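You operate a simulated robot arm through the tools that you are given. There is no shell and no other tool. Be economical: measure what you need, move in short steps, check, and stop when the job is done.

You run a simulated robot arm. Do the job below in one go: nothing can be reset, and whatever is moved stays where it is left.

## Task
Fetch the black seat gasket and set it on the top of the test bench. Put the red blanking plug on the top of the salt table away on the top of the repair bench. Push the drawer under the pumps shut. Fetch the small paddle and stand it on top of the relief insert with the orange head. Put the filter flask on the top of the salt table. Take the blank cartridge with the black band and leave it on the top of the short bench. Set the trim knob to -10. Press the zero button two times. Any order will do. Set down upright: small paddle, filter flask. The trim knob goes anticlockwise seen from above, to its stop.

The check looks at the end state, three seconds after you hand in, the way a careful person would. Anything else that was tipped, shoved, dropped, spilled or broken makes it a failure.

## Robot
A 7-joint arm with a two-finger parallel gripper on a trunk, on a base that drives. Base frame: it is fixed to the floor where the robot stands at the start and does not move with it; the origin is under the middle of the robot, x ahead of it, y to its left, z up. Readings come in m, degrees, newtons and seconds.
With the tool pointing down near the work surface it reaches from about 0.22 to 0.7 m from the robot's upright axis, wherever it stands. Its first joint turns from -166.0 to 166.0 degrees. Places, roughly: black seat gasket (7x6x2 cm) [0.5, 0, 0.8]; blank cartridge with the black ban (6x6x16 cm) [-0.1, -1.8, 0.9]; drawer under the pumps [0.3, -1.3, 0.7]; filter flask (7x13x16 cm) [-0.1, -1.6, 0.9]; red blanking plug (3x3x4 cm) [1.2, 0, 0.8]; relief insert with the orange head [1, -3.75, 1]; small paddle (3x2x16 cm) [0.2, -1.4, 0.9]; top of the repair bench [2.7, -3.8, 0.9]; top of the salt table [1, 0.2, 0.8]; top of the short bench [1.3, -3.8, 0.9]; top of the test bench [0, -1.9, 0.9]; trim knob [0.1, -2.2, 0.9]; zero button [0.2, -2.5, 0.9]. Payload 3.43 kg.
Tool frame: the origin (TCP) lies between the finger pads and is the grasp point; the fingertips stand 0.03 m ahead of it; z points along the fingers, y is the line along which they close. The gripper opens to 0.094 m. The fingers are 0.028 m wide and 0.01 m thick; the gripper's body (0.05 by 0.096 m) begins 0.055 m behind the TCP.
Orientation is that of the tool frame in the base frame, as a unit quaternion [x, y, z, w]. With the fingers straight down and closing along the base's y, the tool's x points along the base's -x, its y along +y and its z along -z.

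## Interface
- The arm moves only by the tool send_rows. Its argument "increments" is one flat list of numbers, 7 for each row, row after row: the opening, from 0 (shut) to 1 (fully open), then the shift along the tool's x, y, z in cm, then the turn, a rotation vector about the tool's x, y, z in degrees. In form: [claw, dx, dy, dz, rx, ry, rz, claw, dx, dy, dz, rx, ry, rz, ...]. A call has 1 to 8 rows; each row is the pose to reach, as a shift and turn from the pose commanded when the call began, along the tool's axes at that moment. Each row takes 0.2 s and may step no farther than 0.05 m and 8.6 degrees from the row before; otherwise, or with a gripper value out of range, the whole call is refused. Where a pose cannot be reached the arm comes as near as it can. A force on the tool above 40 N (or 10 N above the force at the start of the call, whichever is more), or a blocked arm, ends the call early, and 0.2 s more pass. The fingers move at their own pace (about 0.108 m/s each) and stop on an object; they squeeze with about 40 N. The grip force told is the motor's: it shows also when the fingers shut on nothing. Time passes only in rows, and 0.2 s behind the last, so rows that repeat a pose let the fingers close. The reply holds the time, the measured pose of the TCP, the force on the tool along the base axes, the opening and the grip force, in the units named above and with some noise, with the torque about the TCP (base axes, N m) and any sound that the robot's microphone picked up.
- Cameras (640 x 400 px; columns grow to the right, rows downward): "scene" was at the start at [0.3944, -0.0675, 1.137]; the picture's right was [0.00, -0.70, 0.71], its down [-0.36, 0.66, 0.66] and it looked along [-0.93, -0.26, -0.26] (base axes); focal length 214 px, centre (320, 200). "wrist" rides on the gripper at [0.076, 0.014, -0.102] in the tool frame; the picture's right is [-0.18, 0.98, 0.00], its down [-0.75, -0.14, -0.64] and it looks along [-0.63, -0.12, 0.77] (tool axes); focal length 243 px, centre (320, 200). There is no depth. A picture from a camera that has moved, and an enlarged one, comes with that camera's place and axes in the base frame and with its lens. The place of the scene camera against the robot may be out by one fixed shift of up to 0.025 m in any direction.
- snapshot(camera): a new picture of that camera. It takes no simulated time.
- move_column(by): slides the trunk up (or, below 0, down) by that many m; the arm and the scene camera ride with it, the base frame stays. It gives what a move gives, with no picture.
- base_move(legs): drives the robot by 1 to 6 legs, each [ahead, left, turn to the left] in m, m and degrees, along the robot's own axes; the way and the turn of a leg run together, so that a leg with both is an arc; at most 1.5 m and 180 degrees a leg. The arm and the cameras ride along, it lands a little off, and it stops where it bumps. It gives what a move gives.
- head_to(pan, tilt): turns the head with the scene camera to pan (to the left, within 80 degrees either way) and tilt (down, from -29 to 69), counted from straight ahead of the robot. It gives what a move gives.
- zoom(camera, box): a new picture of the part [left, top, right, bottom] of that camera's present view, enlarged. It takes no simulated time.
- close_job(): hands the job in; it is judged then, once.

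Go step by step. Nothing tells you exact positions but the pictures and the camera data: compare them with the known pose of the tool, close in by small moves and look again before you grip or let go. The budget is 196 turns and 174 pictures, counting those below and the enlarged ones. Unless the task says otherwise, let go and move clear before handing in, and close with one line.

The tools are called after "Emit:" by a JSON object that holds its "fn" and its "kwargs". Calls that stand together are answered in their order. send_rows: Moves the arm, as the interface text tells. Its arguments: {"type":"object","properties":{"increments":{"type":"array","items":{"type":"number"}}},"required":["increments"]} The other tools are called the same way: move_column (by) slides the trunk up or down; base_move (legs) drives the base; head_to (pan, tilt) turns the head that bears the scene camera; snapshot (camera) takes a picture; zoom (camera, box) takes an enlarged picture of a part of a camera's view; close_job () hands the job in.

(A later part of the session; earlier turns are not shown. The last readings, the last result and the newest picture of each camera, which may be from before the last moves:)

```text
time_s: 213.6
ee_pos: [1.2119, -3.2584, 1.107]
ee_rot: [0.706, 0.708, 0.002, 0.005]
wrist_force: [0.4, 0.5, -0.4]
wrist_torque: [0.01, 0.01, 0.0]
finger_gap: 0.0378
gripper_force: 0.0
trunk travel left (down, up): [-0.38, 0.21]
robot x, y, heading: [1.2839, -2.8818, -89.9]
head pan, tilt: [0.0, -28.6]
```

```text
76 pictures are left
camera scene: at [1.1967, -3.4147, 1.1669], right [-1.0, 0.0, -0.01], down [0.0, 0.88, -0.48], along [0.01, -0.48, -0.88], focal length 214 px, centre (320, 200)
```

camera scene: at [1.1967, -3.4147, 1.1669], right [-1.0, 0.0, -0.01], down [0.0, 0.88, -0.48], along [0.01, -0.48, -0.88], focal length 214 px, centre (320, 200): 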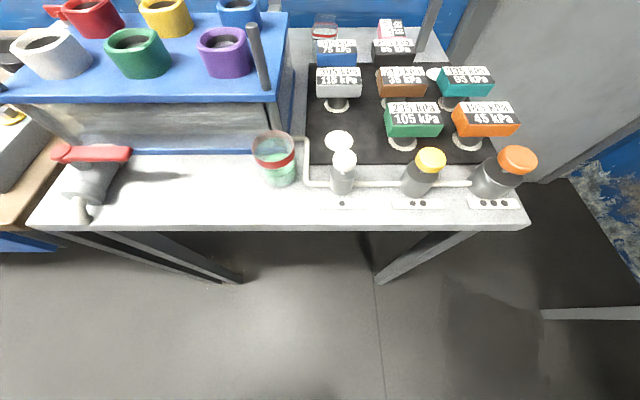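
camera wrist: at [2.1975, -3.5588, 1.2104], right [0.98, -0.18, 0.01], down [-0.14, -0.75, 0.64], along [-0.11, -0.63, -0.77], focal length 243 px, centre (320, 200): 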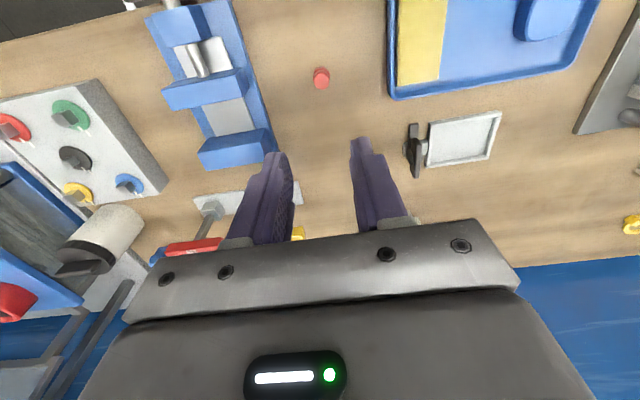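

This is the short bench: gauge blocks with kPa labels (one orange, "45 kPa") and a row of capped items in front (one orange). I'll zoom to tell which is the relief insert.

Emit:
{"fn": "zoom", "kwargs": {"camera": "scene", "box": [300, 10, 560, 220]}}

Emit:
{"fn": "zoom", "kwargs": {"camera": "scene", "box": [0, 0, 310, 240]}}

Emit:
{"fn": "snapshot", "kwargs": {"camera": "wrist"}}

```text
1.90 times, centred on (430, 115) of scene
camera zoom: at [1.1967, -3.4147, 1.1669], right [-1.0, 0.0, -0.01], down [0.0, 0.88, -0.48], along [0.01, -0.48, -0.88], focal length 408 px, centre (110, 362)
```

zoom: 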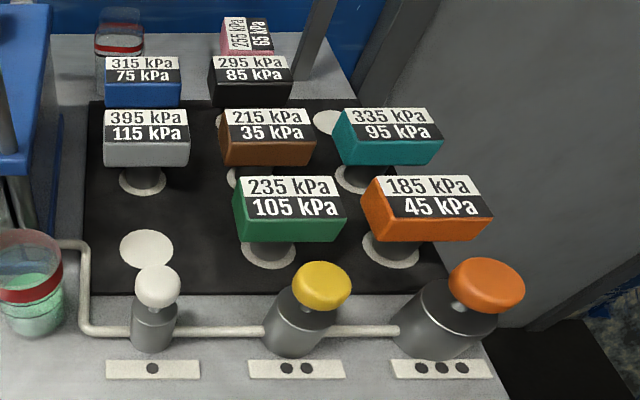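

```text
1.67 times, centred on (155, 120) of scene
camera zoom: at [1.1967, -3.4147, 1.1669], right [-1.0, 0.0, -0.01], down [0.0, 0.88, -0.48], along [0.01, -0.48, -0.88], focal length 358 px, centre (595, 333)
```

zoom: 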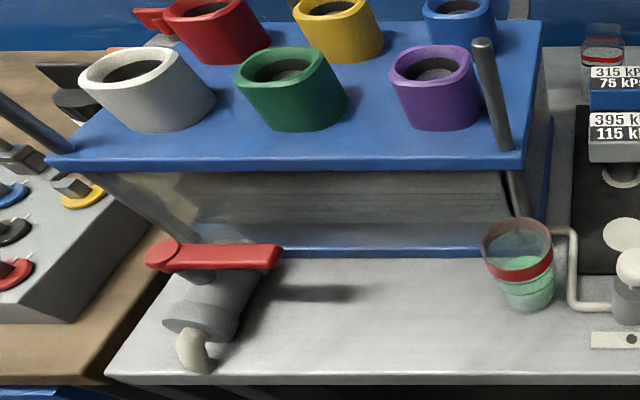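

```text
73 pictures are left
camera wrist: at [1.2231, -3.1809, 1.2091], right [0.98, -0.18, 0.01], down [-0.14, -0.75, 0.64], along [-0.11, -0.63, -0.77], focal length 243 px, centre (320, 200)
```

wrist: 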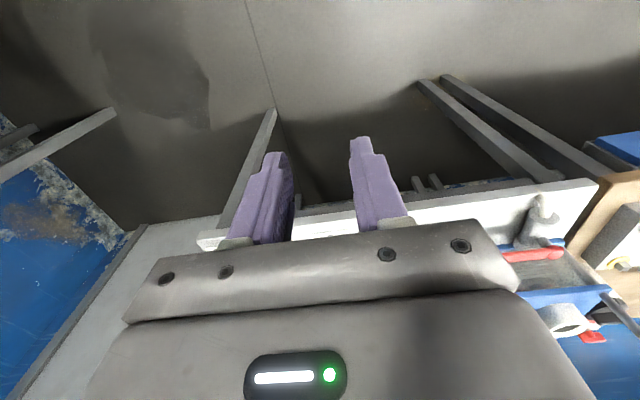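

The kPa blocks are the relief inserts (the red "365/55" on the test bench matches); the orange-headed one is "185/45 kPa" near (0.95,-3.72). There's free space on the short bench near (1.42,-3.59). Now back to the test bench for the cartridge.

Emit:
{"fn": "move_column", "kwargs": {"by": 0.06}}

Emit:
{"fn": "base_move", "kwargs": {"legs": [[0, 0, -90], [0, -1.04, 0], [0.6, 0, 0]]}}

Emit:
{"fn": "head_to", "kwargs": {"pan": 0, "tilt": -20}}

Emit:
{"fn": "snapshot", "kwargs": {"camera": "scene"}}

```text
time_s: 214.6
ee_pos: [1.2107, -3.2584, 1.1662]
ee_rot: [0.706, 0.708, 0.002, 0.004]
wrist_force: [0.1, 0.0, 0.2]
wrist_torque: [-0.02, -0.02, -0.02]
finger_gap: 0.0374
gripper_force: 0.0
trunk travel left (down, up): [-0.44, 0.15]
robot x, y, heading: [1.2871, -2.8814, -89.7]
head pan, tilt: [0.0, -28.6]
```

```text
time_s: 226.7
ee_pos: [0.366, -1.7447, 1.1675]
ee_rot: [1.0, -0.025, -0.003, 0.005]
wrist_force: [-0.8, 0.3, -0.1]
wrist_torque: [0.0, -0.02, 0.02]
finger_gap: 0.0376
gripper_force: 0.1
trunk travel left (down, up): [-0.44, 0.15]
robot x, y, heading: [0.7396, -1.8406, 176.8]
head pan, tilt: [0.0, -28.6]
```

```text
time_s: 227.4
ee_pos: [0.3666, -1.7452, 1.1663]
ee_rot: [1.0, -0.025, -0.002, 0.005]
wrist_force: [-0.2, 0.0, 0.0]
wrist_torque: [0.02, -0.03, -0.03]
finger_gap: 0.0377
gripper_force: 0.0
trunk travel left (down, up): [-0.44, 0.15]
robot x, y, heading: [0.7353, -1.8425, 176.7]
head pan, tilt: [0.0, -20.0]
```

```text
72 pictures are left
camera scene: at [0.2141, -1.7451, 1.2179], right [0.05, 1.0, -0.01], down [0.94, -0.05, -0.35], along [-0.35, 0.01, -0.94], focal length 214 px, centre (320, 200)
```

scene: 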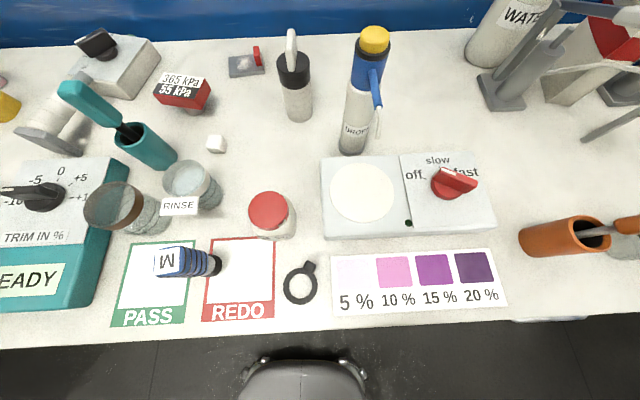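

Emit:
{"fn": "zoom", "kwargs": {"camera": "scene", "box": [130, 10, 450, 210]}}

```text
2.00 times, centred on (290, 110) of scene
camera zoom: at [0.2141, -1.7451, 1.2179], right [0.05, 1.0, -0.01], down [0.94, -0.05, -0.35], along [-0.35, 0.01, -0.94], focal length 429 px, centre (380, 380)
```

zoom: 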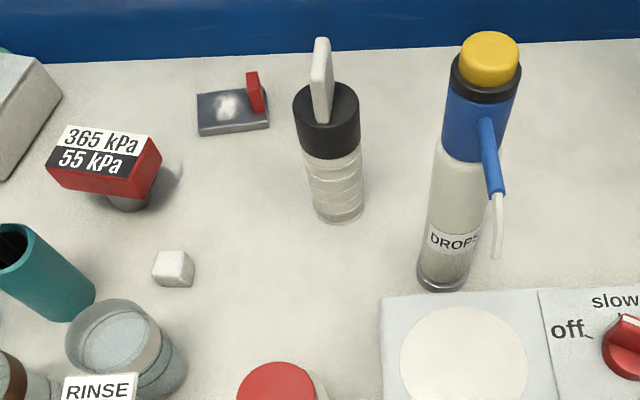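

The cartridge (black band, white tab on top) stands at about (-0.10,-1.77), band top ≈0.973. Driving in, opening the gripper.

Emit:
{"fn": "base_move", "kwargs": {"legs": [[0.2, 0, 3.2]]}}

Emit:
{"fn": "head_to", "kwargs": {"pan": 0, "tilt": 0}}

Emit:
{"fn": "send_rows", "kwargs": {"increments": [1, 0, 0, 0, 0, 0, 0, 1, 0, 0, 0, 0, 0, 0]}}

Emit:
{"fn": "snapshot", "kwargs": {"camera": "wrist"}}

Emit:
{"fn": "snapshot", "kwargs": {"camera": "scene"}}

```text
time_s: 229.0
ee_pos: [0.1635, -1.759, 1.1682]
ee_rot: [1.0, 0.0, -0.002, 0.005]
wrist_force: [-0.1, -0.3, 0.5]
wrist_torque: [0.02, -0.05, 0.02]
finger_gap: 0.0378
gripper_force: 0.0
trunk travel left (down, up): [-0.44, 0.15]
robot x, y, heading: [0.541, -1.8336, 179.8]
head pan, tilt: [0.0, -20.0]
```

```text
time_s: 229.8
ee_pos: [0.1637, -1.7583, 1.1673]
ee_rot: [1.0, 0.0, -0.002, 0.005]
wrist_force: [1.0, 0.7, -0.2]
wrist_torque: [0.01, -0.01, 0.04]
finger_gap: 0.0378
gripper_force: 0.0
trunk travel left (down, up): [-0.44, 0.15]
robot x, y, heading: [0.5377, -1.8353, 179.8]
head pan, tilt: [0.0, 0.0]
```

```text
time_s: 230.4
ee_pos: [0.1639, -1.7579, 1.1675]
ee_rot: [1.0, 0.0, -0.001, 0.004]
wrist_force: [0.1, -0.7, 0.8]
wrist_torque: [-0.04, -0.03, 0.01]
finger_gap: 0.0942
gripper_force: 0.2
trunk travel left (down, up): [-0.44, 0.15]
robot x, y, heading: [0.5386, -1.8348, 180.0]
head pan, tilt: [0.0, 0.0]
```

```text
70 pictures are left
camera wrist: at [0.2405, -1.7715, 1.2691], right [-0.18, -0.98, 0.01], down [-0.75, 0.15, 0.64], along [-0.63, 0.11, -0.77], focal length 243 px, centre (320, 200)
```

wrist: 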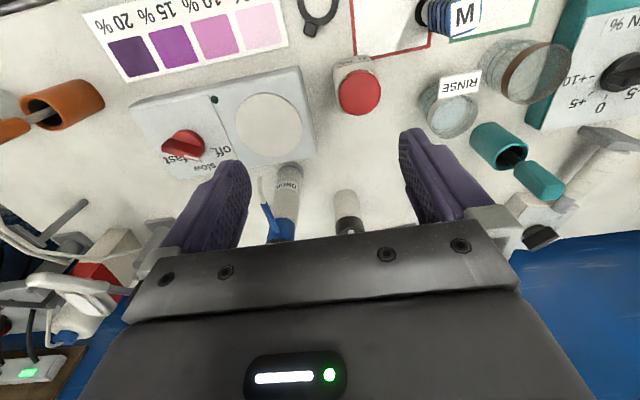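

```text
69 pictures are left
camera scene: at [0.0407, -1.7651, 1.2038], right [0.0, 1.0, -0.01], down [1.0, 0.0, 0.0], along [0.0, -0.01, -1.0], focal length 214 px, centre (320, 200)
```

scene: 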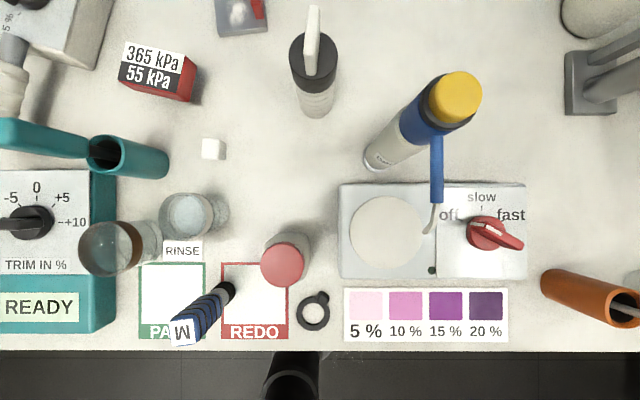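

Band top is at (-0.10,-1.768). Moving above at height.

Emit:
{"fn": "send_rows", "kwargs": {"increments": [1, -4.4, 0.2, 0, 0, 0, 0, 1, -8.8, 0.4, 0, 0, 0, 0, 1, -13.2, 0.6, 0, 0, 0, 0, 1, -17.6, 0.8, 0, 0, 0, 0, 1, -22, 1.0, 0, 0, 0, 0, 1, -26.4, 1.0, 0, 0, 0, 0]}}

Emit:
{"fn": "snapshot", "kwargs": {"camera": "wrist"}}

```text
time_s: 231.8
ee_pos: [-0.0986, -1.7726, 1.1682]
ee_rot: [1.0, -0.001, -0.001, 0.005]
wrist_force: [-1.6, 0.0, 0.0]
wrist_torque: [0.02, -0.01, -0.03]
finger_gap: 0.0942
gripper_force: 0.0
trunk travel left (down, up): [-0.44, 0.15]
robot x, y, heading: [0.5397, -1.8381, 179.7]
head pan, tilt: [0.0, 0.0]
```

```text
68 pictures are left
camera wrist: at [-0.0232, -1.7856, 1.2696], right [-0.18, -0.98, 0.01], down [-0.75, 0.15, 0.64], along [-0.63, 0.11, -0.77], focal length 243 px, centre (320, 200)
```

wrist: 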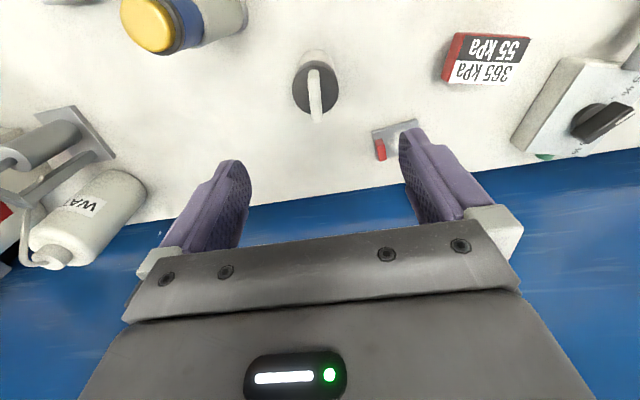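

Centred within half a centimetre. Correcting and descending to the band.

Emit:
{"fn": "send_rows", "kwargs": {"increments": [1, 0, -0.5, 4.5, 0, 0, 0, 1, 0, -0.5, 9, 0, 0, 0, 1, 0, -0.5, 13.5, 0, 0, 0, 1, 0, -0.5, 17, 0, 0, 0, 1, 0, -0.5, 19.4, 0, 0, 0]}}

Emit:
{"fn": "snapshot", "kwargs": {"camera": "wrist"}}

```text
time_s: 233.0
ee_pos: [-0.0999, -1.7679, 0.9756]
ee_rot: [1.0, 0.0, -0.001, 0.005]
wrist_force: [0.1, -0.2, 1.1]
wrist_torque: [-0.03, -0.03, -0.01]
finger_gap: 0.0941
gripper_force: 0.1
trunk travel left (down, up): [-0.44, 0.15]
robot x, y, heading: [0.5415, -1.8386, 179.7]
head pan, tilt: [0.0, 0.0]
```

```text
67 pictures are left
camera wrist: at [-0.0251, -1.7805, 1.0761], right [-0.18, -0.98, 0.01], down [-0.75, 0.15, 0.64], along [-0.63, 0.11, -0.77], focal length 243 px, centre (320, 200)
```

wrist: 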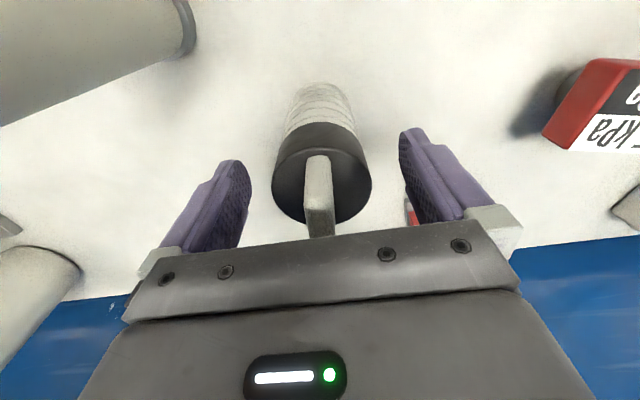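

Well centred. Down 0.5 cm, close and lift.

Emit:
{"fn": "send_rows", "kwargs": {"increments": [1, 0, 0, 0.5, 0, 0, 0, 0.6, 0, 0, 0.5, 0, 0, 0, 0.4, 0, 0, 0.5, 0, 0, 0, 0.4, 0, 0, 0.5, 0, 0, 0, 0.4, 0, 0, 0.5, 0, 0, 0]}}

Emit:
{"fn": "send_rows", "kwargs": {"increments": [0.4, 0, 0, -2, 0, 0, 0, 0.4, 0, 0, -6, 0, 0, 0, 0.4, 0, 0, -10, 0, 0, 0, 0.4, 0, 0, -14, 0, 0, 0, 0.4, 0, 0, -17, 0, 0, 0]}}

Emit:
{"fn": "snapshot", "kwargs": {"camera": "wrist"}}

```text
time_s: 234.2
ee_pos: [-0.1, -1.7659, 0.9709]
ee_rot: [1.0, 0.0, -0.002, 0.004]
wrist_force: [0.2, 0.4, 0.5]
wrist_torque: [-0.02, -0.05, -0.01]
finger_gap: 0.0578
gripper_force: 39.7
trunk travel left (down, up): [-0.44, 0.15]
robot x, y, heading: [0.5402, -1.8334, 179.6]
head pan, tilt: [0.0, 0.0]
```

```text
time_s: 235.4
ee_pos: [-0.0998, -1.7625, 1.1401]
ee_rot: [1.0, 0.0, -0.001, 0.004]
wrist_force: [0.1, -0.1, -3.2]
wrist_torque: [0.01, -0.03, -0.04]
finger_gap: 0.058
gripper_force: 40.1
trunk travel left (down, up): [-0.44, 0.15]
robot x, y, heading: [0.5427, -1.8344, 179.7]
head pan, tilt: [0.0, 0.0]
```

```text
66 pictures are left
camera wrist: at [-0.0234, -1.7769, 1.2412], right [-0.18, -0.98, 0.01], down [-0.75, 0.15, 0.64], along [-0.63, 0.11, -0.77], focal length 243 px, centre (320, 200)
```

wrist: 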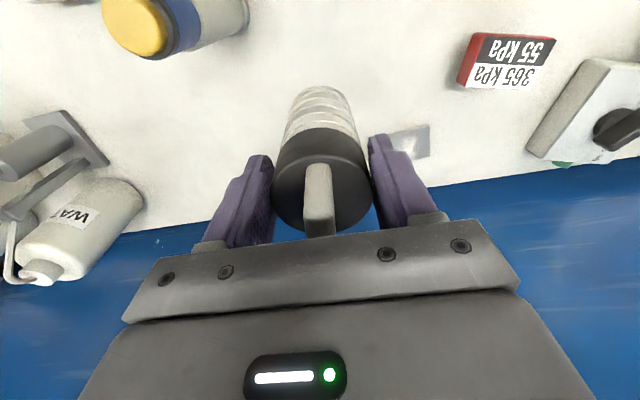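

Cartridge held. Raise, retract, and drive to the short bench.

Emit:
{"fn": "move_column", "kwargs": {"by": 0.1}}

Emit:
{"fn": "send_rows", "kwargs": {"increments": [0.4, 4, 0, 0, 0, 0, 0, 0.4, 8.5, 0, 0, 0, 0, 0, 0.4, 13, 0, 0, 0, 0, 0, 0.4, 17.5, 0, 0, 0, 0, 0, 0.4, 22, 0, 0, 0, 0, 0, 0.4, 26, 0, 0, 0, 0, 0]}}

Emit:
{"fn": "base_move", "kwargs": {"legs": [[-0.95, 0, 0], [0, 1.05, 0], [0, 0, 90]]}}

Emit:
{"fn": "head_to", "kwargs": {"pan": 0, "tilt": -20}}

Emit:
{"fn": "snapshot", "kwargs": {"camera": "scene"}}

```text
time_s: 236.7
ee_pos: [-0.1003, -1.7633, 1.2402]
ee_rot: [1.0, 0.0, -0.002, 0.005]
wrist_force: [0.4, 0.7, -3.1]
wrist_torque: [-0.01, -0.01, -0.01]
finger_gap: 0.0579
gripper_force: 39.8
trunk travel left (down, up): [-0.54, 0.05]
robot x, y, heading: [0.541, -1.8377, 179.7]
head pan, tilt: [0.0, 0.0]
```

```text
time_s: 238.1
ee_pos: [0.1643, -1.7635, 1.2356]
ee_rot: [1.0, 0.001, -0.003, 0.005]
wrist_force: [0.9, -0.4, -2.9]
wrist_torque: [0.0, 0.01, 0.0]
finger_gap: 0.0579
gripper_force: 40.3
trunk travel left (down, up): [-0.54, 0.05]
robot x, y, heading: [0.5401, -1.8345, 179.8]
head pan, tilt: [0.0, 0.0]
```

```text
time_s: 251.8
ee_pos: [1.3776, -3.2482, 1.2367]
ee_rot: [0.718, 0.696, 0.002, 0.005]
wrist_force: [0.9, 0.6, -3.6]
wrist_torque: [0.03, 0.0, 0.02]
finger_gap: 0.0577
gripper_force: 40.3
trunk travel left (down, up): [-0.54, 0.05]
robot x, y, heading: [1.4656, -2.8731, -91.9]
head pan, tilt: [0.0, 0.0]
```

```text
time_s: 252.7
ee_pos: [1.3776, -3.2469, 1.2361]
ee_rot: [0.718, 0.696, 0.001, 0.005]
wrist_force: [-0.5, 0.1, -3.3]
wrist_torque: [0.04, 0.01, -0.02]
finger_gap: 0.0576
gripper_force: 39.9
trunk travel left (down, up): [-0.54, 0.05]
robot x, y, heading: [1.4629, -2.872, -91.9]
head pan, tilt: [0.0, -20.0]
```

```text
65 pictures are left
camera scene: at [1.3587, -3.3938, 1.286], right [-1.0, 0.03, -0.01], down [0.03, 0.94, -0.34], along [0.0, -0.34, -0.94], focal length 214 px, centre (320, 200)
```

scene: 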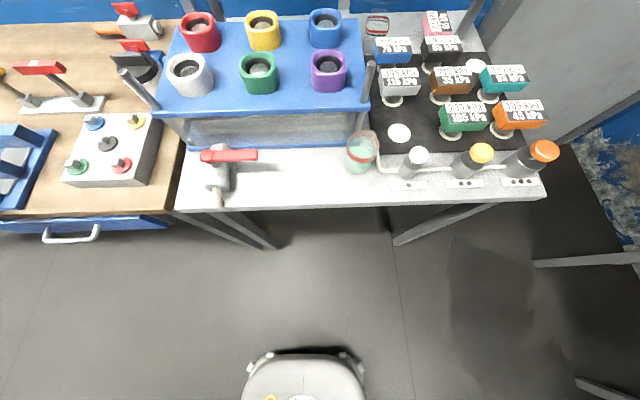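

The free spot is around (1.41,-3.595), in front of the cup shelf. The shelf forbids the head pointing forward, so I'll turn the tool 110° clockwise, after driving a bit nearer.

Emit:
{"fn": "base_move", "kwargs": {"legs": [[0.14, 0, 1.7]]}}

Emit:
{"fn": "head_to", "kwargs": {"pan": 0, "tilt": 0}}

Emit:
{"fn": "send_rows", "kwargs": {"increments": [0.4, 0, 0, 0, 0, 0, 8.3, 0.4, 0, 0, 0, 0, 0, 16.6, 0.4, 0, 0, 0, 0, 0, 24.9, 0.4, 0, 0, 0, 0, 0, 33.2, 0.4, 0, 0, 0, 0, 0, 41.5, 0.4, 0, 0, 0, 0, 0, 49.8, 0.4, 0, 0, 0, 0, 0, 58, 0.4, 0, 0, 0, 0, 0, 66]}}

Emit:
{"fn": "send_rows", "kwargs": {"increments": [0.4, 0, 0, 0, 0, 0, 8.3, 0.4, 0, 0, 0, 0, 0, 16.6, 0.4, 0, 0, 0, 0, 0, 24.9, 0.4, 0, 0, 0, 0, 0, 33.2, 0.4, 0, 0, 0, 0, 0, 41.5, 0.4, 0, 0, 0, 0, 0, 44]}}

Emit:
{"fn": "snapshot", "kwargs": {"camera": "wrist"}}

Emit:
{"fn": "snapshot", "kwargs": {"camera": "scene"}}

```text
time_s: 254.0
ee_pos: [1.3846, -3.3885, 1.2352]
ee_rot: [0.709, 0.705, 0.002, 0.004]
wrist_force: [-0.5, -0.2, -3.4]
wrist_torque: [0.05, 0.02, 0.01]
finger_gap: 0.0574
gripper_force: 39.9
trunk travel left (down, up): [-0.54, 0.05]
robot x, y, heading: [1.4605, -3.0136, -90.4]
head pan, tilt: [0.0, -20.0]
```

```text
time_s: 254.8
ee_pos: [1.3841, -3.3868, 1.2366]
ee_rot: [0.709, 0.705, 0.002, 0.005]
wrist_force: [-0.2, -0.4, -3.6]
wrist_torque: [0.03, 0.01, -0.01]
finger_gap: 0.0576
gripper_force: 39.9
trunk travel left (down, up): [-0.54, 0.05]
robot x, y, heading: [1.4604, -3.0085, -90.7]
head pan, tilt: [0.0, 0.0]
```

```text
time_s: 256.6
ee_pos: [1.3848, -3.3863, 1.2361]
ee_rot: [0.979, 0.203, 0.004, 0.003]
wrist_force: [-0.5, 0.4, -3.2]
wrist_torque: [-0.01, -0.03, -0.01]
finger_gap: 0.0576
gripper_force: 39.7
trunk travel left (down, up): [-0.54, 0.05]
robot x, y, heading: [1.4596, -3.0092, -90.4]
head pan, tilt: [0.0, 0.0]
```

```text
time_s: 258.0
ee_pos: [1.3838, -3.3879, 1.2364]
ee_rot: [0.984, -0.178, 0.004, 0.001]
wrist_force: [-0.3, -0.3, -3.0]
wrist_torque: [0.01, 0.03, -0.01]
finger_gap: 0.0578
gripper_force: 40.1
trunk travel left (down, up): [-0.54, 0.05]
robot x, y, heading: [1.4575, -3.0081, -90.4]
head pan, tilt: [0.0, 0.0]
```

```text
64 pictures are left
camera wrist: at [1.4495, -3.4276, 1.3386], right [-0.52, -0.86, 0.0], down [-0.66, 0.4, 0.64], along [-0.54, 0.33, -0.77], focal length 243 px, centre (320, 200)
```

wrist: 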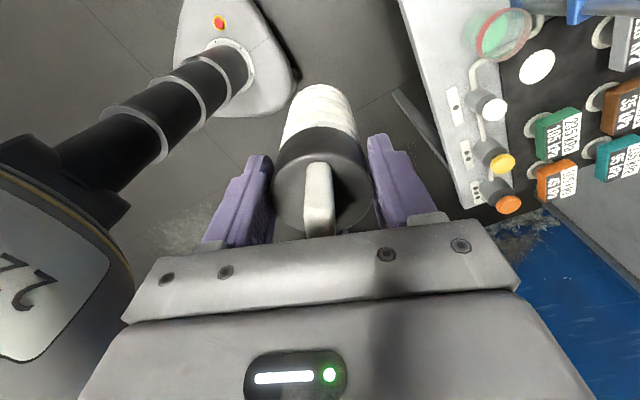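

```text
63 pictures are left
camera scene: at [1.267, -3.357, 1.2711], right [0.35, 0.94, 0.0], down [0.94, -0.35, 0.01], along [0.01, 0.0, -1.0], focal length 214 px, centre (320, 200)
```

scene: 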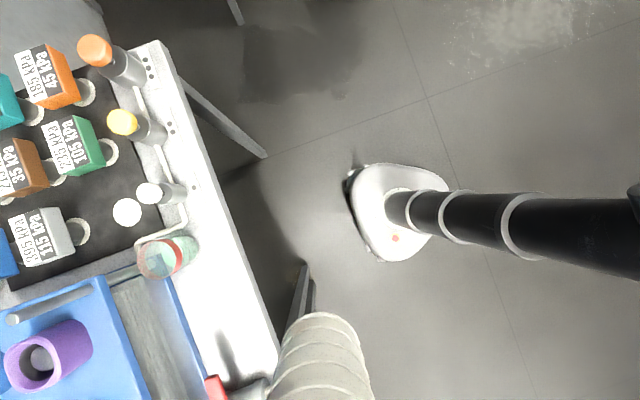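

Bench front edge is y≈-3.535, shelf front ≈-3.685. Target (1.40,-3.60). Move over and partway down.

Emit:
{"fn": "send_rows", "kwargs": {"increments": [0.4, 1.8, 3.9, 0, 0, 0, 0, 0.4, 3.6, 7.8, 0, 0, 0, 0, 0.4, 5.4, 11.7, 0, 0, 0, 0, 0.4, 7.2, 15.6, 0, 0, 0, 0, 0.4, 8.9, 19.4, 0, 0, 0, 0, 0.4, 8.9, 19.4, 4.5, 0, 0, 0, 0.4, 8.9, 19.4, 9, 0, 0, 0, 0.4, 8.9, 19.4, 13.5, 0, 0, 0]}}

Emit:
{"fn": "snapshot", "kwargs": {"camera": "wrist"}}

Emit:
{"fn": "snapshot", "kwargs": {"camera": "scene"}}

```text
time_s: 259.8
ee_pos: [1.4005, -3.6025, 1.0989]
ee_rot: [0.984, -0.177, 0.004, 0.002]
wrist_force: [-0.3, 0.6, -3.0]
wrist_torque: [-0.01, -0.04, -0.03]
finger_gap: 0.0574
gripper_force: 39.9
trunk travel left (down, up): [-0.54, 0.05]
robot x, y, heading: [1.4569, -3.0132, -90.5]
head pan, tilt: [0.0, 0.0]
```

```text
62 pictures are left
camera wrist: at [1.4644, -3.6425, 1.2018], right [-0.51, -0.86, 0.0], down [-0.66, 0.4, 0.64], along [-0.54, 0.33, -0.77], focal length 243 px, centre (320, 200)
```

wrist: 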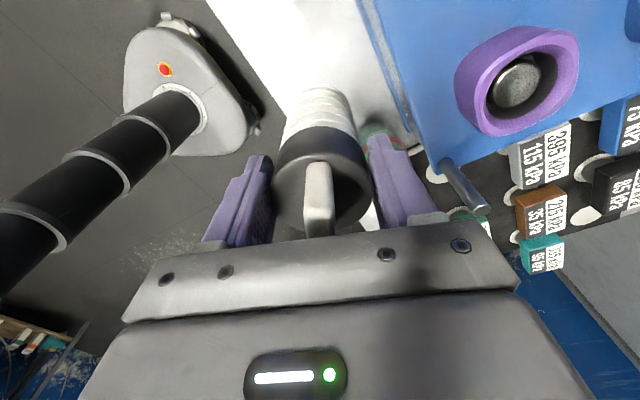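

```text
61 pictures are left
camera scene: at [1.2818, -3.5722, 1.1344], right [0.35, 0.94, 0.0], down [0.94, -0.35, 0.01], along [0.01, 0.0, -1.0], focal length 214 px, centre (320, 200)
```

scene: 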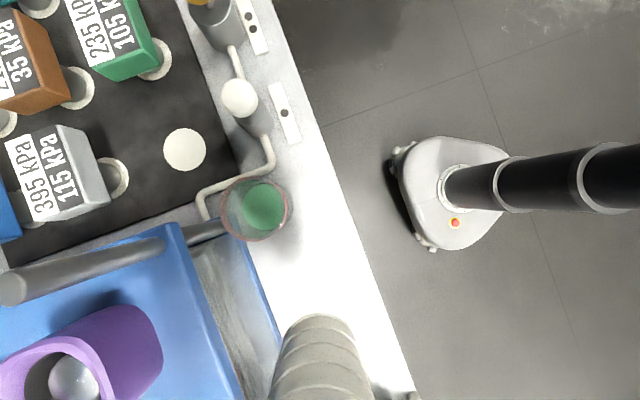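

Clear; descending to contact.

Emit:
{"fn": "send_rows", "kwargs": {"increments": [0.4, 0, 0, 4, 0, 0, 0, 0.4, 0, 0, 8, 0, 0, 0, 0.4, 0, 0, 10, 0, 0, 0]}}

Emit:
{"fn": "snapshot", "kwargs": {"camera": "scene"}}

Emit:
{"fn": "snapshot", "kwargs": {"camera": "wrist"}}

```text
time_s: 260.6
ee_pos: [1.4024, -3.6007, 0.9997]
ee_rot: [0.984, -0.176, 0.004, 0.0]
wrist_force: [-0.5, -0.1, -3.9]
wrist_torque: [0.01, -0.01, -0.02]
finger_gap: 0.0578
gripper_force: 40.3
trunk travel left (down, up): [-0.54, 0.05]
robot x, y, heading: [1.4586, -3.0116, -90.5]
head pan, tilt: [0.0, 0.0]
```

```text
60 pictures are left
camera scene: at [1.2843, -3.5692, 1.0338], right [0.35, 0.94, 0.0], down [0.94, -0.35, 0.01], along [0.01, 0.0, -1.0], focal length 214 px, centre (320, 200)
```

scene: 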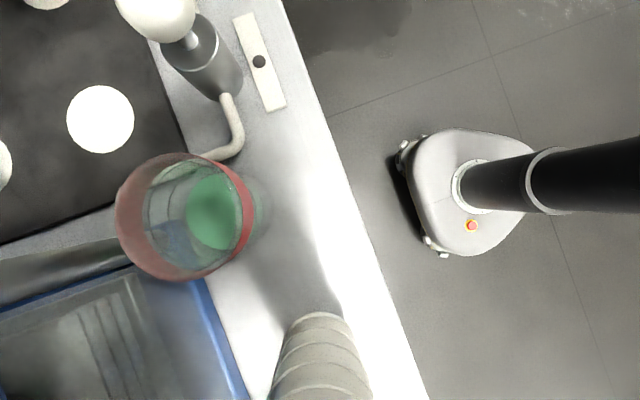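

```text
59 pictures are left
camera wrist: at [1.4668, -3.6396, 1.1014], right [-0.51, -0.86, 0.0], down [-0.66, 0.4, 0.64], along [-0.54, 0.33, -0.77], focal length 243 px, centre (320, 200)
```

wrist: 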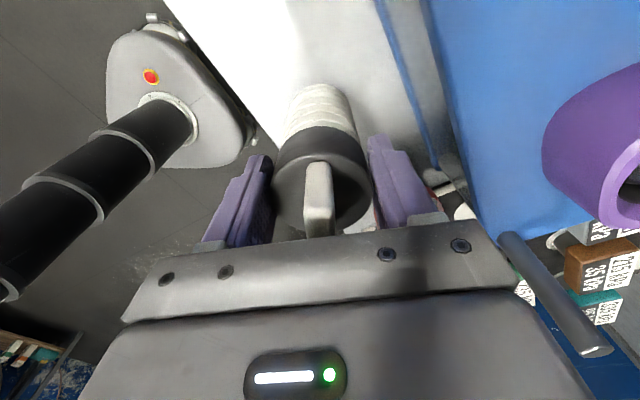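

Beaker rim is well below the head. Final slow lowering.

Emit:
{"fn": "send_rows", "kwargs": {"increments": [0.4, 0, 0, 1.2, 0, 0, 0, 0.4, 0, 0, 2.0, 0, 0, 0, 0.4, 0, 0, 2.5, 0, 0, 0, 0.4, 0, 0, 2.9, 0, 0, 0, 0.4, 0, 0, 3.3, 0, 0, 0]}}

```text
time_s: 261.8
ee_pos: [1.4029, -3.6012, 0.9707]
ee_rot: [0.984, -0.177, 0.003, 0.002]
wrist_force: [-0.2, 0.3, 6.0]
wrist_torque: [0.15, 0.24, -0.03]
finger_gap: 0.0574
gripper_force: 40.1
trunk travel left (down, up): [-0.54, 0.05]
robot x, y, heading: [1.4583, -3.0135, -90.4]
head pan, tilt: [0.0, 0.0]
```

It's standing on the bench. Release and rise.

Emit:
{"fn": "send_rows", "kwargs": {"increments": [0.65, 0, 0, -0.1, 0, 0, 0, 0.75, 0, 0, -0.1, 0, 0, 0, 0.75, 0, 0, -0.1, 0, 0, 0, 0.75, 0, 0, -3.5, 0, 0, 0, 0.75, 0, 0, -7, 0, 0, 0, 0.75, 0, 0, -11, 0, 0, 0, 0.75, 0, 0, -15, 0, 0, 0, 0.75, 0, 0, -19, 0, 0, 0]}}

Emit:
{"fn": "snapshot", "kwargs": {"camera": "wrist"}}

```text
time_s: 263.6
ee_pos: [1.4012, -3.599, 1.158]
ee_rot: [0.984, -0.176, 0.004, 0.0]
wrist_force: [0.7, 0.8, -0.1]
wrist_torque: [0.0, 0.04, 0.02]
finger_gap: 0.0703
gripper_force: 0.0
trunk travel left (down, up): [-0.54, 0.05]
robot x, y, heading: [1.4572, -3.0102, -90.6]
head pan, tilt: [0.0, 0.0]
```

```text
58 pictures are left
camera wrist: at [1.4667, -3.6373, 1.2608], right [-0.51, -0.86, 0.0], down [-0.66, 0.4, 0.64], along [-0.54, 0.33, -0.77], focal length 243 px, centre (320, 200)
```

wrist: 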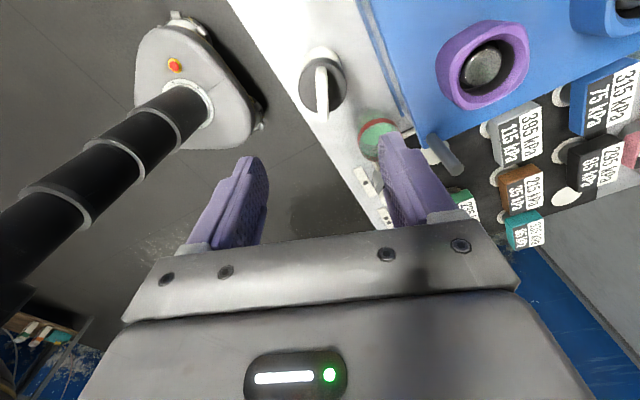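

The cartridge stands well. Retracting and squaring the tool, then I'll look closely at the orange relief insert from the front before fetching the paddle.

Emit:
{"fn": "send_rows", "kwargs": {"increments": [0.75, -1.5, -4, 0, 0, 0, 0, 0.75, -3, -8, 0, 0, 0, 0, 0.6, -4.5, -12, 0, 0, 0, 0, 0.5, -6, -16, 0, 0, 0, -8, 0.5, -7.3, -19.7, 0, 0, 0, -16, 0.5, -7.3, -19.7, 0, 0, 0, -24, 0.5, -7.3, -19.7, 0, 0, 0, -32, 0.5, -7.3, -19.7, 0, 0, 0, -40]}}

Emit:
{"fn": "send_rows", "kwargs": {"increments": [0.5, 0, 0, 0, 0, 0, -8.5, 0.5, 0, 0, 0, 0, 0, -17, 0.5, 0, 0, 0, 0, 0, -25.5, 0.5, 0, 0, 0, 0, 0, -34, 0.5, 0, 0, 0, 0, 0, -42.5, 0.5, 0, 0, 0, 0, 0, -51, 0.5, 0, 0, 0, 0, 0, -59.5, 0.5, 0, 0, 0, 0, 0, -69.5]}}

Emit:
{"fn": "base_move", "kwargs": {"legs": [[0, -0.4, 0]]}}

Emit:
{"fn": "head_to", "kwargs": {"pan": 0, "tilt": -29}}

Emit:
{"fn": "snapshot", "kwargs": {"camera": "scene"}}

```text
time_s: 265.4
ee_pos: [1.4004, -3.3899, 1.1574]
ee_rot: [0.985, 0.172, 0.003, 0.002]
wrist_force: [-0.2, 0.3, 0.5]
wrist_torque: [0.0, 0.01, -0.01]
finger_gap: 0.0469
gripper_force: 0.2
trunk travel left (down, up): [-0.54, 0.05]
robot x, y, heading: [1.4571, -3.0083, -90.4]
head pan, tilt: [0.0, 0.0]
```

```text
refused: row 8 steps farther than a row can; nothing moved
```

```text
time_s: 267.9
ee_pos: [0.9927, -3.3879, 1.158]
ee_rot: [0.985, 0.173, 0.005, 0.003]
wrist_force: [0.4, 0.0, 0.7]
wrist_torque: [0.0, -0.03, 0.02]
finger_gap: 0.0469
gripper_force: 0.0
trunk travel left (down, up): [-0.54, 0.05]
robot x, y, heading: [1.0529, -3.0084, -90.4]
head pan, tilt: [0.0, 0.0]
```

```text
time_s: 268.9
ee_pos: [0.9938, -3.3882, 1.1586]
ee_rot: [0.985, 0.173, 0.004, 0.003]
wrist_force: [-0.5, -0.5, 0.6]
wrist_torque: [0.0, -0.03, 0.01]
finger_gap: 0.0469
gripper_force: 0.1
trunk travel left (down, up): [-0.54, 0.05]
robot x, y, heading: [1.0533, -3.0056, -90.4]
head pan, tilt: [0.0, -28.6]
```

```text
57 pictures are left
camera scene: at [0.838, -3.446, 1.2159], right [-0.34, 0.94, -0.01], down [0.83, 0.3, -0.47], along [-0.44, -0.17, -0.88], focal length 214 px, centre (320, 200)
```

scene: 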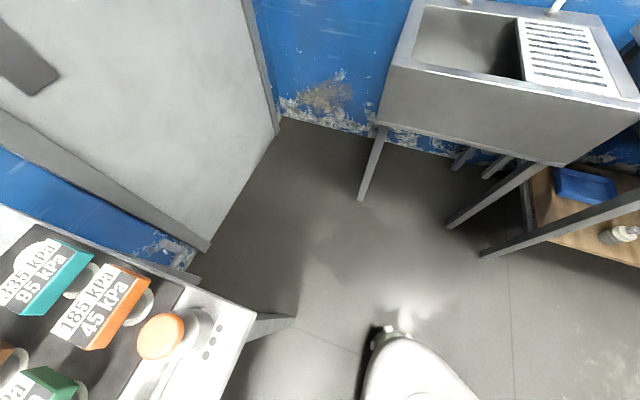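

One row was too big, so the second turn didn't run; repeating it.

Emit:
{"fn": "send_rows", "kwargs": {"increments": [0.5, 0, 0, 0, 0, 0, -8.6, 0.5, 0, 0, 0, 0, 0, -17.2, 0.5, 0, 0, 0, 0, 0, -25.8, 0.5, 0, 0, 0, 0, 0, -34.4, 0.5, 0, 0, 0, 0, 0, -43, 0.5, 0, 0, 0, 0, 0, -51.6, 0.5, 0, 0, 0, 0, 0, -60.2, 0.5, 0, 0, 0, 0, 0, -68.8]}}

Emit:
{"fn": "snapshot", "kwargs": {"camera": "scene"}}

```text
time_s: 270.7
ee_pos: [0.995, -3.388, 1.1592]
ee_rot: [0.715, 0.699, 0.002, 0.003]
wrist_force: [-0.8, -0.2, 0.2]
wrist_torque: [0.03, -0.01, 0.01]
finger_gap: 0.0471
gripper_force: 0.0
trunk travel left (down, up): [-0.54, 0.05]
robot x, y, heading: [1.0533, -3.0072, -90.3]
head pan, tilt: [0.0, -28.6]
```

```text
56 pictures are left
camera scene: at [0.9764, -3.5452, 1.2179], right [-1.0, 0.02, -0.01], down [0.02, 0.88, -0.48], along [0.0, -0.48, -0.88], focal length 214 px, centre (320, 200)
```

scene: 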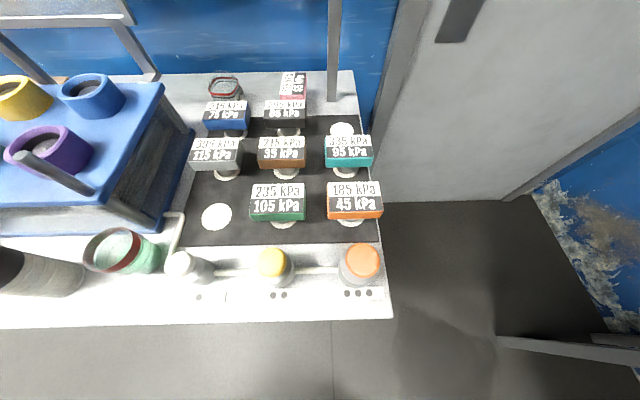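

The orange "185/45 kPa" insert stands at about (0.937,-3.69) with a flat top near z≈0.95. Now to the test bench's right end for the paddle.

Emit:
{"fn": "base_move", "kwargs": {"legs": [[0.0, 0, -90], [0, -0.8, 0], [0, -0.75, 0], [0.22, 0, 0]]}}

Emit:
{"fn": "snapshot", "kwargs": {"camera": "scene"}}

Emit:
{"fn": "snapshot", "kwargs": {"camera": "wrist"}}

```text
time_s: 283.8
ee_pos: [0.4835, -1.3789, 1.1573]
ee_rot: [1.0, -0.018, -0.001, 0.004]
wrist_force: [0.6, -0.1, -0.9]
wrist_torque: [-0.03, -0.02, -0.03]
finger_gap: 0.0469
gripper_force: 0.1
trunk travel left (down, up): [-0.54, 0.05]
robot x, y, heading: [0.8636, -1.4395, 179.0]
head pan, tilt: [0.0, -28.6]
```

```text
55 pictures are left
camera scene: at [0.3194, -1.3792, 1.2173], right [0.04, 1.0, -0.01], down [0.88, -0.04, -0.48], along [-0.48, 0.01, -0.88], focal length 214 px, centre (320, 200)
```

scene: 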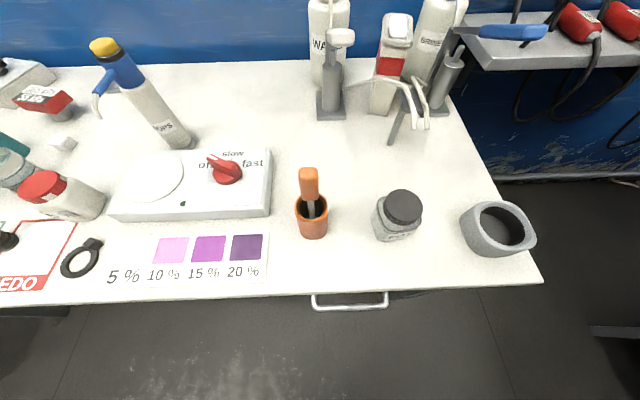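

```text
54 pictures are left
camera wrist: at [0.5585, -1.3941, 1.2597], right [-0.22, -0.98, 0.01], down [-0.75, 0.17, 0.64], along [-0.63, 0.14, -0.77], focal length 243 px, centre (320, 200)
```

wrist: 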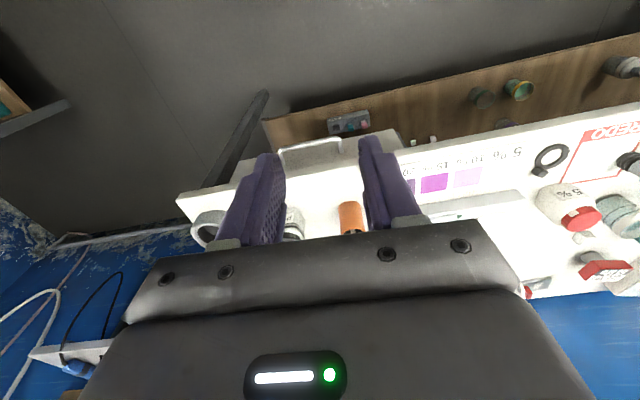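

Paddle handle is at about (0.21,-1.38). Driving 0.12 m nearer and moving above it.

Emit:
{"fn": "base_move", "kwargs": {"legs": [[0.12, 0, 1]]}}

Emit:
{"fn": "head_to", "kwargs": {"pan": 0, "tilt": 0}}

Emit:
{"fn": "send_rows", "kwargs": {"increments": [0.5, -3, 0, -1, 0, 0, 0, 0.5, -6, 0, -2, 0, 0, 0, 0.5, -9, 0, -2, 0, 0, 0, 0.5, -12, 0, -2, 0, 0, 0, 0.5, -14.5, 0, -2, 0, 0, 0]}}

Emit:
{"fn": "snapshot", "kwargs": {"camera": "wrist"}}

Emit:
{"fn": "snapshot", "kwargs": {"camera": "scene"}}

```text
time_s: 285.1
ee_pos: [0.362, -1.3841, 1.158]
ee_rot: [1.0, -0.01, -0.001, 0.004]
wrist_force: [-0.1, -0.1, -0.2]
wrist_torque: [0.04, -0.04, 0.04]
finger_gap: 0.0473
gripper_force: 0.0
trunk travel left (down, up): [-0.54, 0.05]
robot x, y, heading: [0.7458, -1.438, 179.9]
head pan, tilt: [0.0, -28.6]
```

```text
time_s: 286.0
ee_pos: [0.3639, -1.3841, 1.1596]
ee_rot: [1.0, -0.009, -0.002, 0.006]
wrist_force: [-0.2, 0.9, -1.0]
wrist_torque: [-0.04, 0.01, 0.02]
finger_gap: 0.0468
gripper_force: 0.0
trunk travel left (down, up): [-0.54, 0.05]
robot x, y, heading: [0.7456, -1.4398, 179.9]
head pan, tilt: [0.0, 0.0]
```

```text
time_s: 287.2
ee_pos: [0.2197, -1.3805, 1.1796]
ee_rot: [1.0, -0.011, -0.002, 0.004]
wrist_force: [0.0, 0.7, 0.3]
wrist_torque: [-0.03, -0.05, 0.0]
finger_gap: 0.0468
gripper_force: 0.0
trunk travel left (down, up): [-0.54, 0.05]
robot x, y, heading: [0.7407, -1.4395, 180.0]
head pan, tilt: [0.0, 0.0]
```

```text
53 pictures are left
camera wrist: at [0.2941, -1.3949, 1.2816], right [-0.2, -0.98, 0.01], down [-0.75, 0.16, 0.64], along [-0.63, 0.12, -0.77], focal length 243 px, centre (320, 200)
```

wrist: 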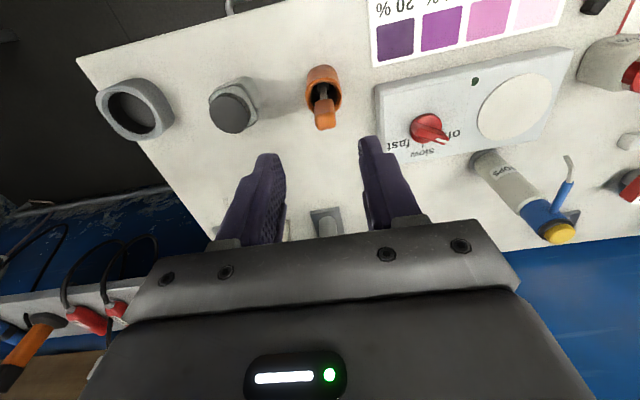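

```text
52 pictures are left
camera scene: at [0.0946, -1.3851, 1.2162], right [0.02, 1.0, -0.01], down [1.0, -0.02, 0.0], along [0.0, -0.01, -1.0], focal length 214 px, centre (320, 200)
```

scene: 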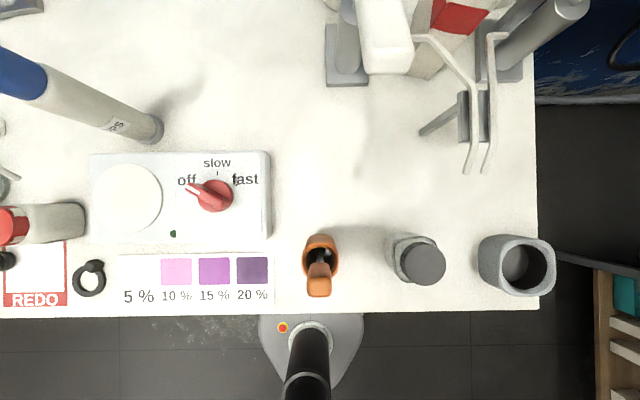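

Handle top at about (0.187,-1.382). Centre over it and come down to just above.

Emit:
{"fn": "send_rows", "kwargs": {"increments": [0.5, -3.2, 0.1, 3, 0, 0, 0, 0.5, -3.2, 0.1, 7, 0, 0, 0, 0.5, -3.2, 0.1, 10, 0, 0, 0]}}

Emit:
{"fn": "snapshot", "kwargs": {"camera": "wrist"}}

```text
time_s: 288.0
ee_pos: [0.1821, -1.3816, 1.0754]
ee_rot: [1.0, -0.01, -0.002, 0.005]
wrist_force: [0.1, 0.5, -0.6]
wrist_torque: [0.0, -0.02, -0.02]
finger_gap: 0.0469
gripper_force: 0.1
trunk travel left (down, up): [-0.54, 0.05]
robot x, y, heading: [0.7439, -1.4406, 180.1]
head pan, tilt: [0.0, 0.0]
```

```text
51 pictures are left
camera wrist: at [0.2581, -1.3954, 1.1772], right [-0.2, -0.98, 0.01], down [-0.75, 0.16, 0.64], along [-0.63, 0.12, -0.77], focal length 243 px, centre (320, 200)
```

wrist: 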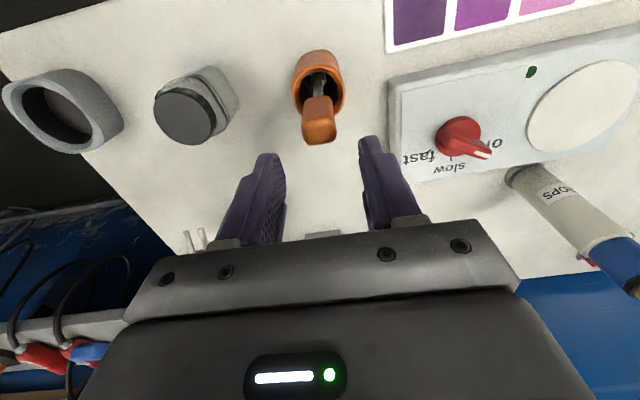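

Laterally centred. Descending 4 cm (fingers straddle the handle) with a small x shift, then look again.

Emit:
{"fn": "send_rows", "kwargs": {"increments": [0.5, 0.6, 0, 2, 0, 0, 0, 0.5, 0.6, 0, 4, 0, 0, 0]}}

Emit:
{"fn": "snapshot", "kwargs": {"camera": "wrist"}}

```text
time_s: 288.6
ee_pos: [0.1906, -1.3813, 1.0376]
ee_rot: [1.0, -0.009, -0.001, 0.005]
wrist_force: [-0.4, 0.7, -0.2]
wrist_torque: [0.02, 0.02, 0.01]
finger_gap: 0.0471
gripper_force: 0.0
trunk travel left (down, up): [-0.54, 0.05]
robot x, y, heading: [0.7417, -1.4377, 179.9]
head pan, tilt: [0.0, 0.0]
```

```text
50 pictures are left
camera wrist: at [0.2657, -1.3962, 1.1388], right [-0.2, -0.98, 0.01], down [-0.75, 0.16, 0.64], along [-0.63, 0.12, -0.77], focal length 243 px, centre (320, 200)
```

wrist: 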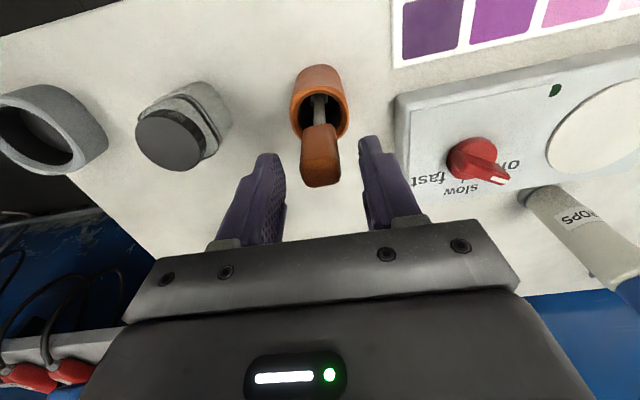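

Aligned. Down 2.5 cm more and close on the handle.

Emit:
{"fn": "send_rows", "kwargs": {"increments": [0.5, 0, 0, 1.3, 0, 0, 0, 0.5, 0, 0, 2.5, 0, 0, 0, 0, 0, 0, 2.5, 0, 0, 0, 0, 0, 0, 2.5, 0, 0, 0, 0, 0, 0, 2.5, 0, 0, 0]}}

Emit:
{"fn": "send_rows", "kwargs": {"increments": [0, 0, 0, -2, 0, 0, 0, 0, 0, 0, -5, 0, 0, 0, 0, 0, 0, -8, 0, 0, 0, 0, 0, 0, -11, 0, 0, 0, 0, 0, 0, -14, 0, 0, 0, 0, 0, 0, -17, 0, 0, 0]}}

Emit:
{"fn": "snapshot", "kwargs": {"camera": "wrist"}}

```text
time_s: 289.8
ee_pos: [0.1912, -1.3819, 1.0146]
ee_rot: [1.0, -0.009, -0.001, 0.005]
wrist_force: [-0.4, 0.5, -0.7]
wrist_torque: [-0.04, 0.01, -0.02]
finger_gap: 0.0272
gripper_force: 39.7
trunk travel left (down, up): [-0.54, 0.05]
robot x, y, heading: [0.744, -1.4383, 179.8]
head pan, tilt: [0.0, 0.0]
```

```text
time_s: 291.2
ee_pos: [0.1949, -1.381, 1.1847]
ee_rot: [1.0, -0.009, -0.002, 0.004]
wrist_force: [0.3, 0.1, -0.7]
wrist_torque: [0.03, 0.02, 0.01]
finger_gap: 0.0271
gripper_force: 39.6
trunk travel left (down, up): [-0.54, 0.05]
robot x, y, heading: [0.7464, -1.4405, 179.7]
head pan, tilt: [0.0, 0.0]
```

```text
49 pictures are left
camera wrist: at [0.2703, -1.3951, 1.2863], right [-0.2, -0.98, 0.01], down [-0.75, 0.16, 0.64], along [-0.63, 0.12, -0.77], focal length 243 px, centre (320, 200)
```

wrist: 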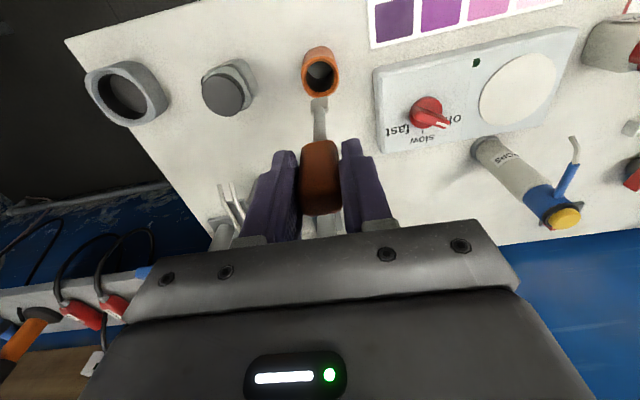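

Paddle is out of the cup and hangs straight. A quick zoom on its lower end.

Emit:
{"fn": "zoom", "kwargs": {"camera": "wrist", "box": [270, 70, 370, 150]}}

Emit:
{"fn": "move_column", "kwargs": {"by": 0.045}}

Emit:
{"fn": "send_rows", "kwargs": {"increments": [0, 4, 0, -1, 0, 0, 0, 0, 8, 0, -2, 0, 0, 0, 0, 12, 0, -2, 0, 0, 0, 0, 16, 0, -2, 0, 0, 0]}}

Emit:
{"fn": "base_move", "kwargs": {"legs": [[-0.3, 0, 0], [0, 1.45, 0], [0, 0, 90]]}}

Emit:
{"fn": "head_to", "kwargs": {"pan": 0, "tilt": -29}}

Emit:
{"fn": "snapshot", "kwargs": {"camera": "scene"}}

```text
5.00 times, centred on (320, 110) of wrist
camera zoom: at [0.2703, -1.3951, 1.2863], right [-0.2, -0.98, 0.01], down [-0.75, 0.16, 0.64], along [-0.63, 0.12, -0.77], focal length 1213 px, centre (320, 650)
```

zoom: 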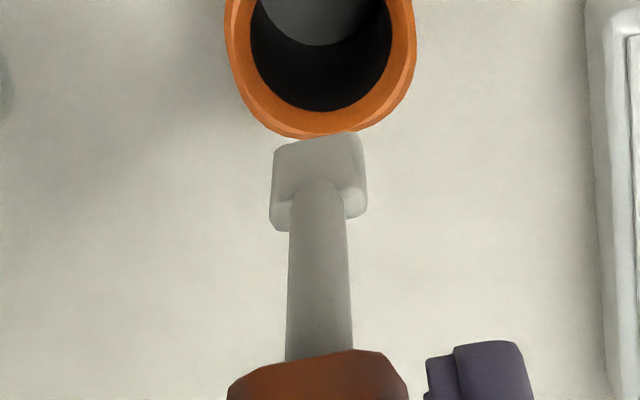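

```text
time_s: 292.1
ee_pos: [0.1946, -1.3796, 1.2291]
ee_rot: [1.0, -0.009, -0.002, 0.004]
wrist_force: [0.1, -0.1, -0.1]
wrist_torque: [-0.03, 0.02, 0.01]
finger_gap: 0.0271
gripper_force: 40.4
trunk travel left (down, up): [-0.585, 0.005]
robot x, y, heading: [0.7471, -1.4388, 179.6]
head pan, tilt: [0.0, 0.0]
```

```text
time_s: 293.1
ee_pos: [0.3568, -1.3857, 1.2508]
ee_rot: [1.0, -0.009, -0.001, 0.003]
wrist_force: [0.5, 0.5, -0.8]
wrist_torque: [0.01, 0.0, 0.01]
finger_gap: 0.0274
gripper_force: 39.9
trunk travel left (down, up): [-0.585, 0.005]
robot x, y, heading: [0.7409, -1.4368, 180.0]
head pan, tilt: [0.0, 0.0]
```

```text
time_s: 305.7
ee_pos: [1.0107, -3.2496, 1.2505]
ee_rot: [0.7, 0.714, 0.001, 0.004]
wrist_force: [0.2, 0.0, -0.5]
wrist_torque: [-0.02, 0.0, -0.02]
finger_gap: 0.0273
gripper_force: 40.6
trunk travel left (down, up): [-0.585, 0.005]
robot x, y, heading: [1.0435, -2.8591, -87.6]
head pan, tilt: [0.0, 0.0]
```

```text
time_s: 306.6
ee_pos: [1.0099, -3.2486, 1.25]
ee_rot: [0.7, 0.714, 0.003, 0.004]
wrist_force: [0.0, 0.3, -0.2]
wrist_torque: [-0.01, -0.01, 0.01]
finger_gap: 0.0274
gripper_force: 39.8
trunk travel left (down, up): [-0.585, 0.005]
robot x, y, heading: [1.052, -2.8584, -88.0]
head pan, tilt: [0.0, -28.6]
```

```text
47 pictures are left
camera scene: at [0.9987, -3.4062, 1.3097], right [-1.0, -0.02, -0.01], down [-0.01, 0.88, -0.48], along [0.02, -0.48, -0.88], focal length 214 px, centre (320, 200)
```

scene: 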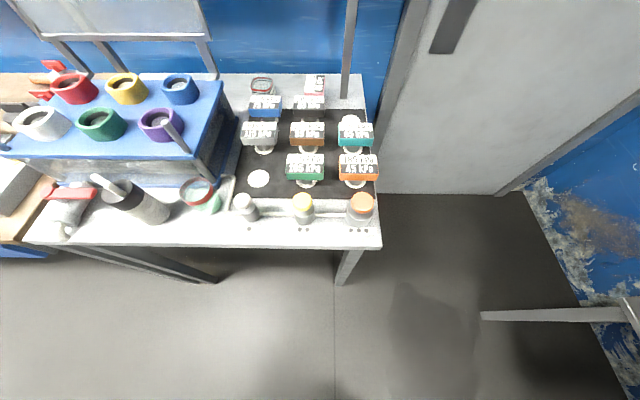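

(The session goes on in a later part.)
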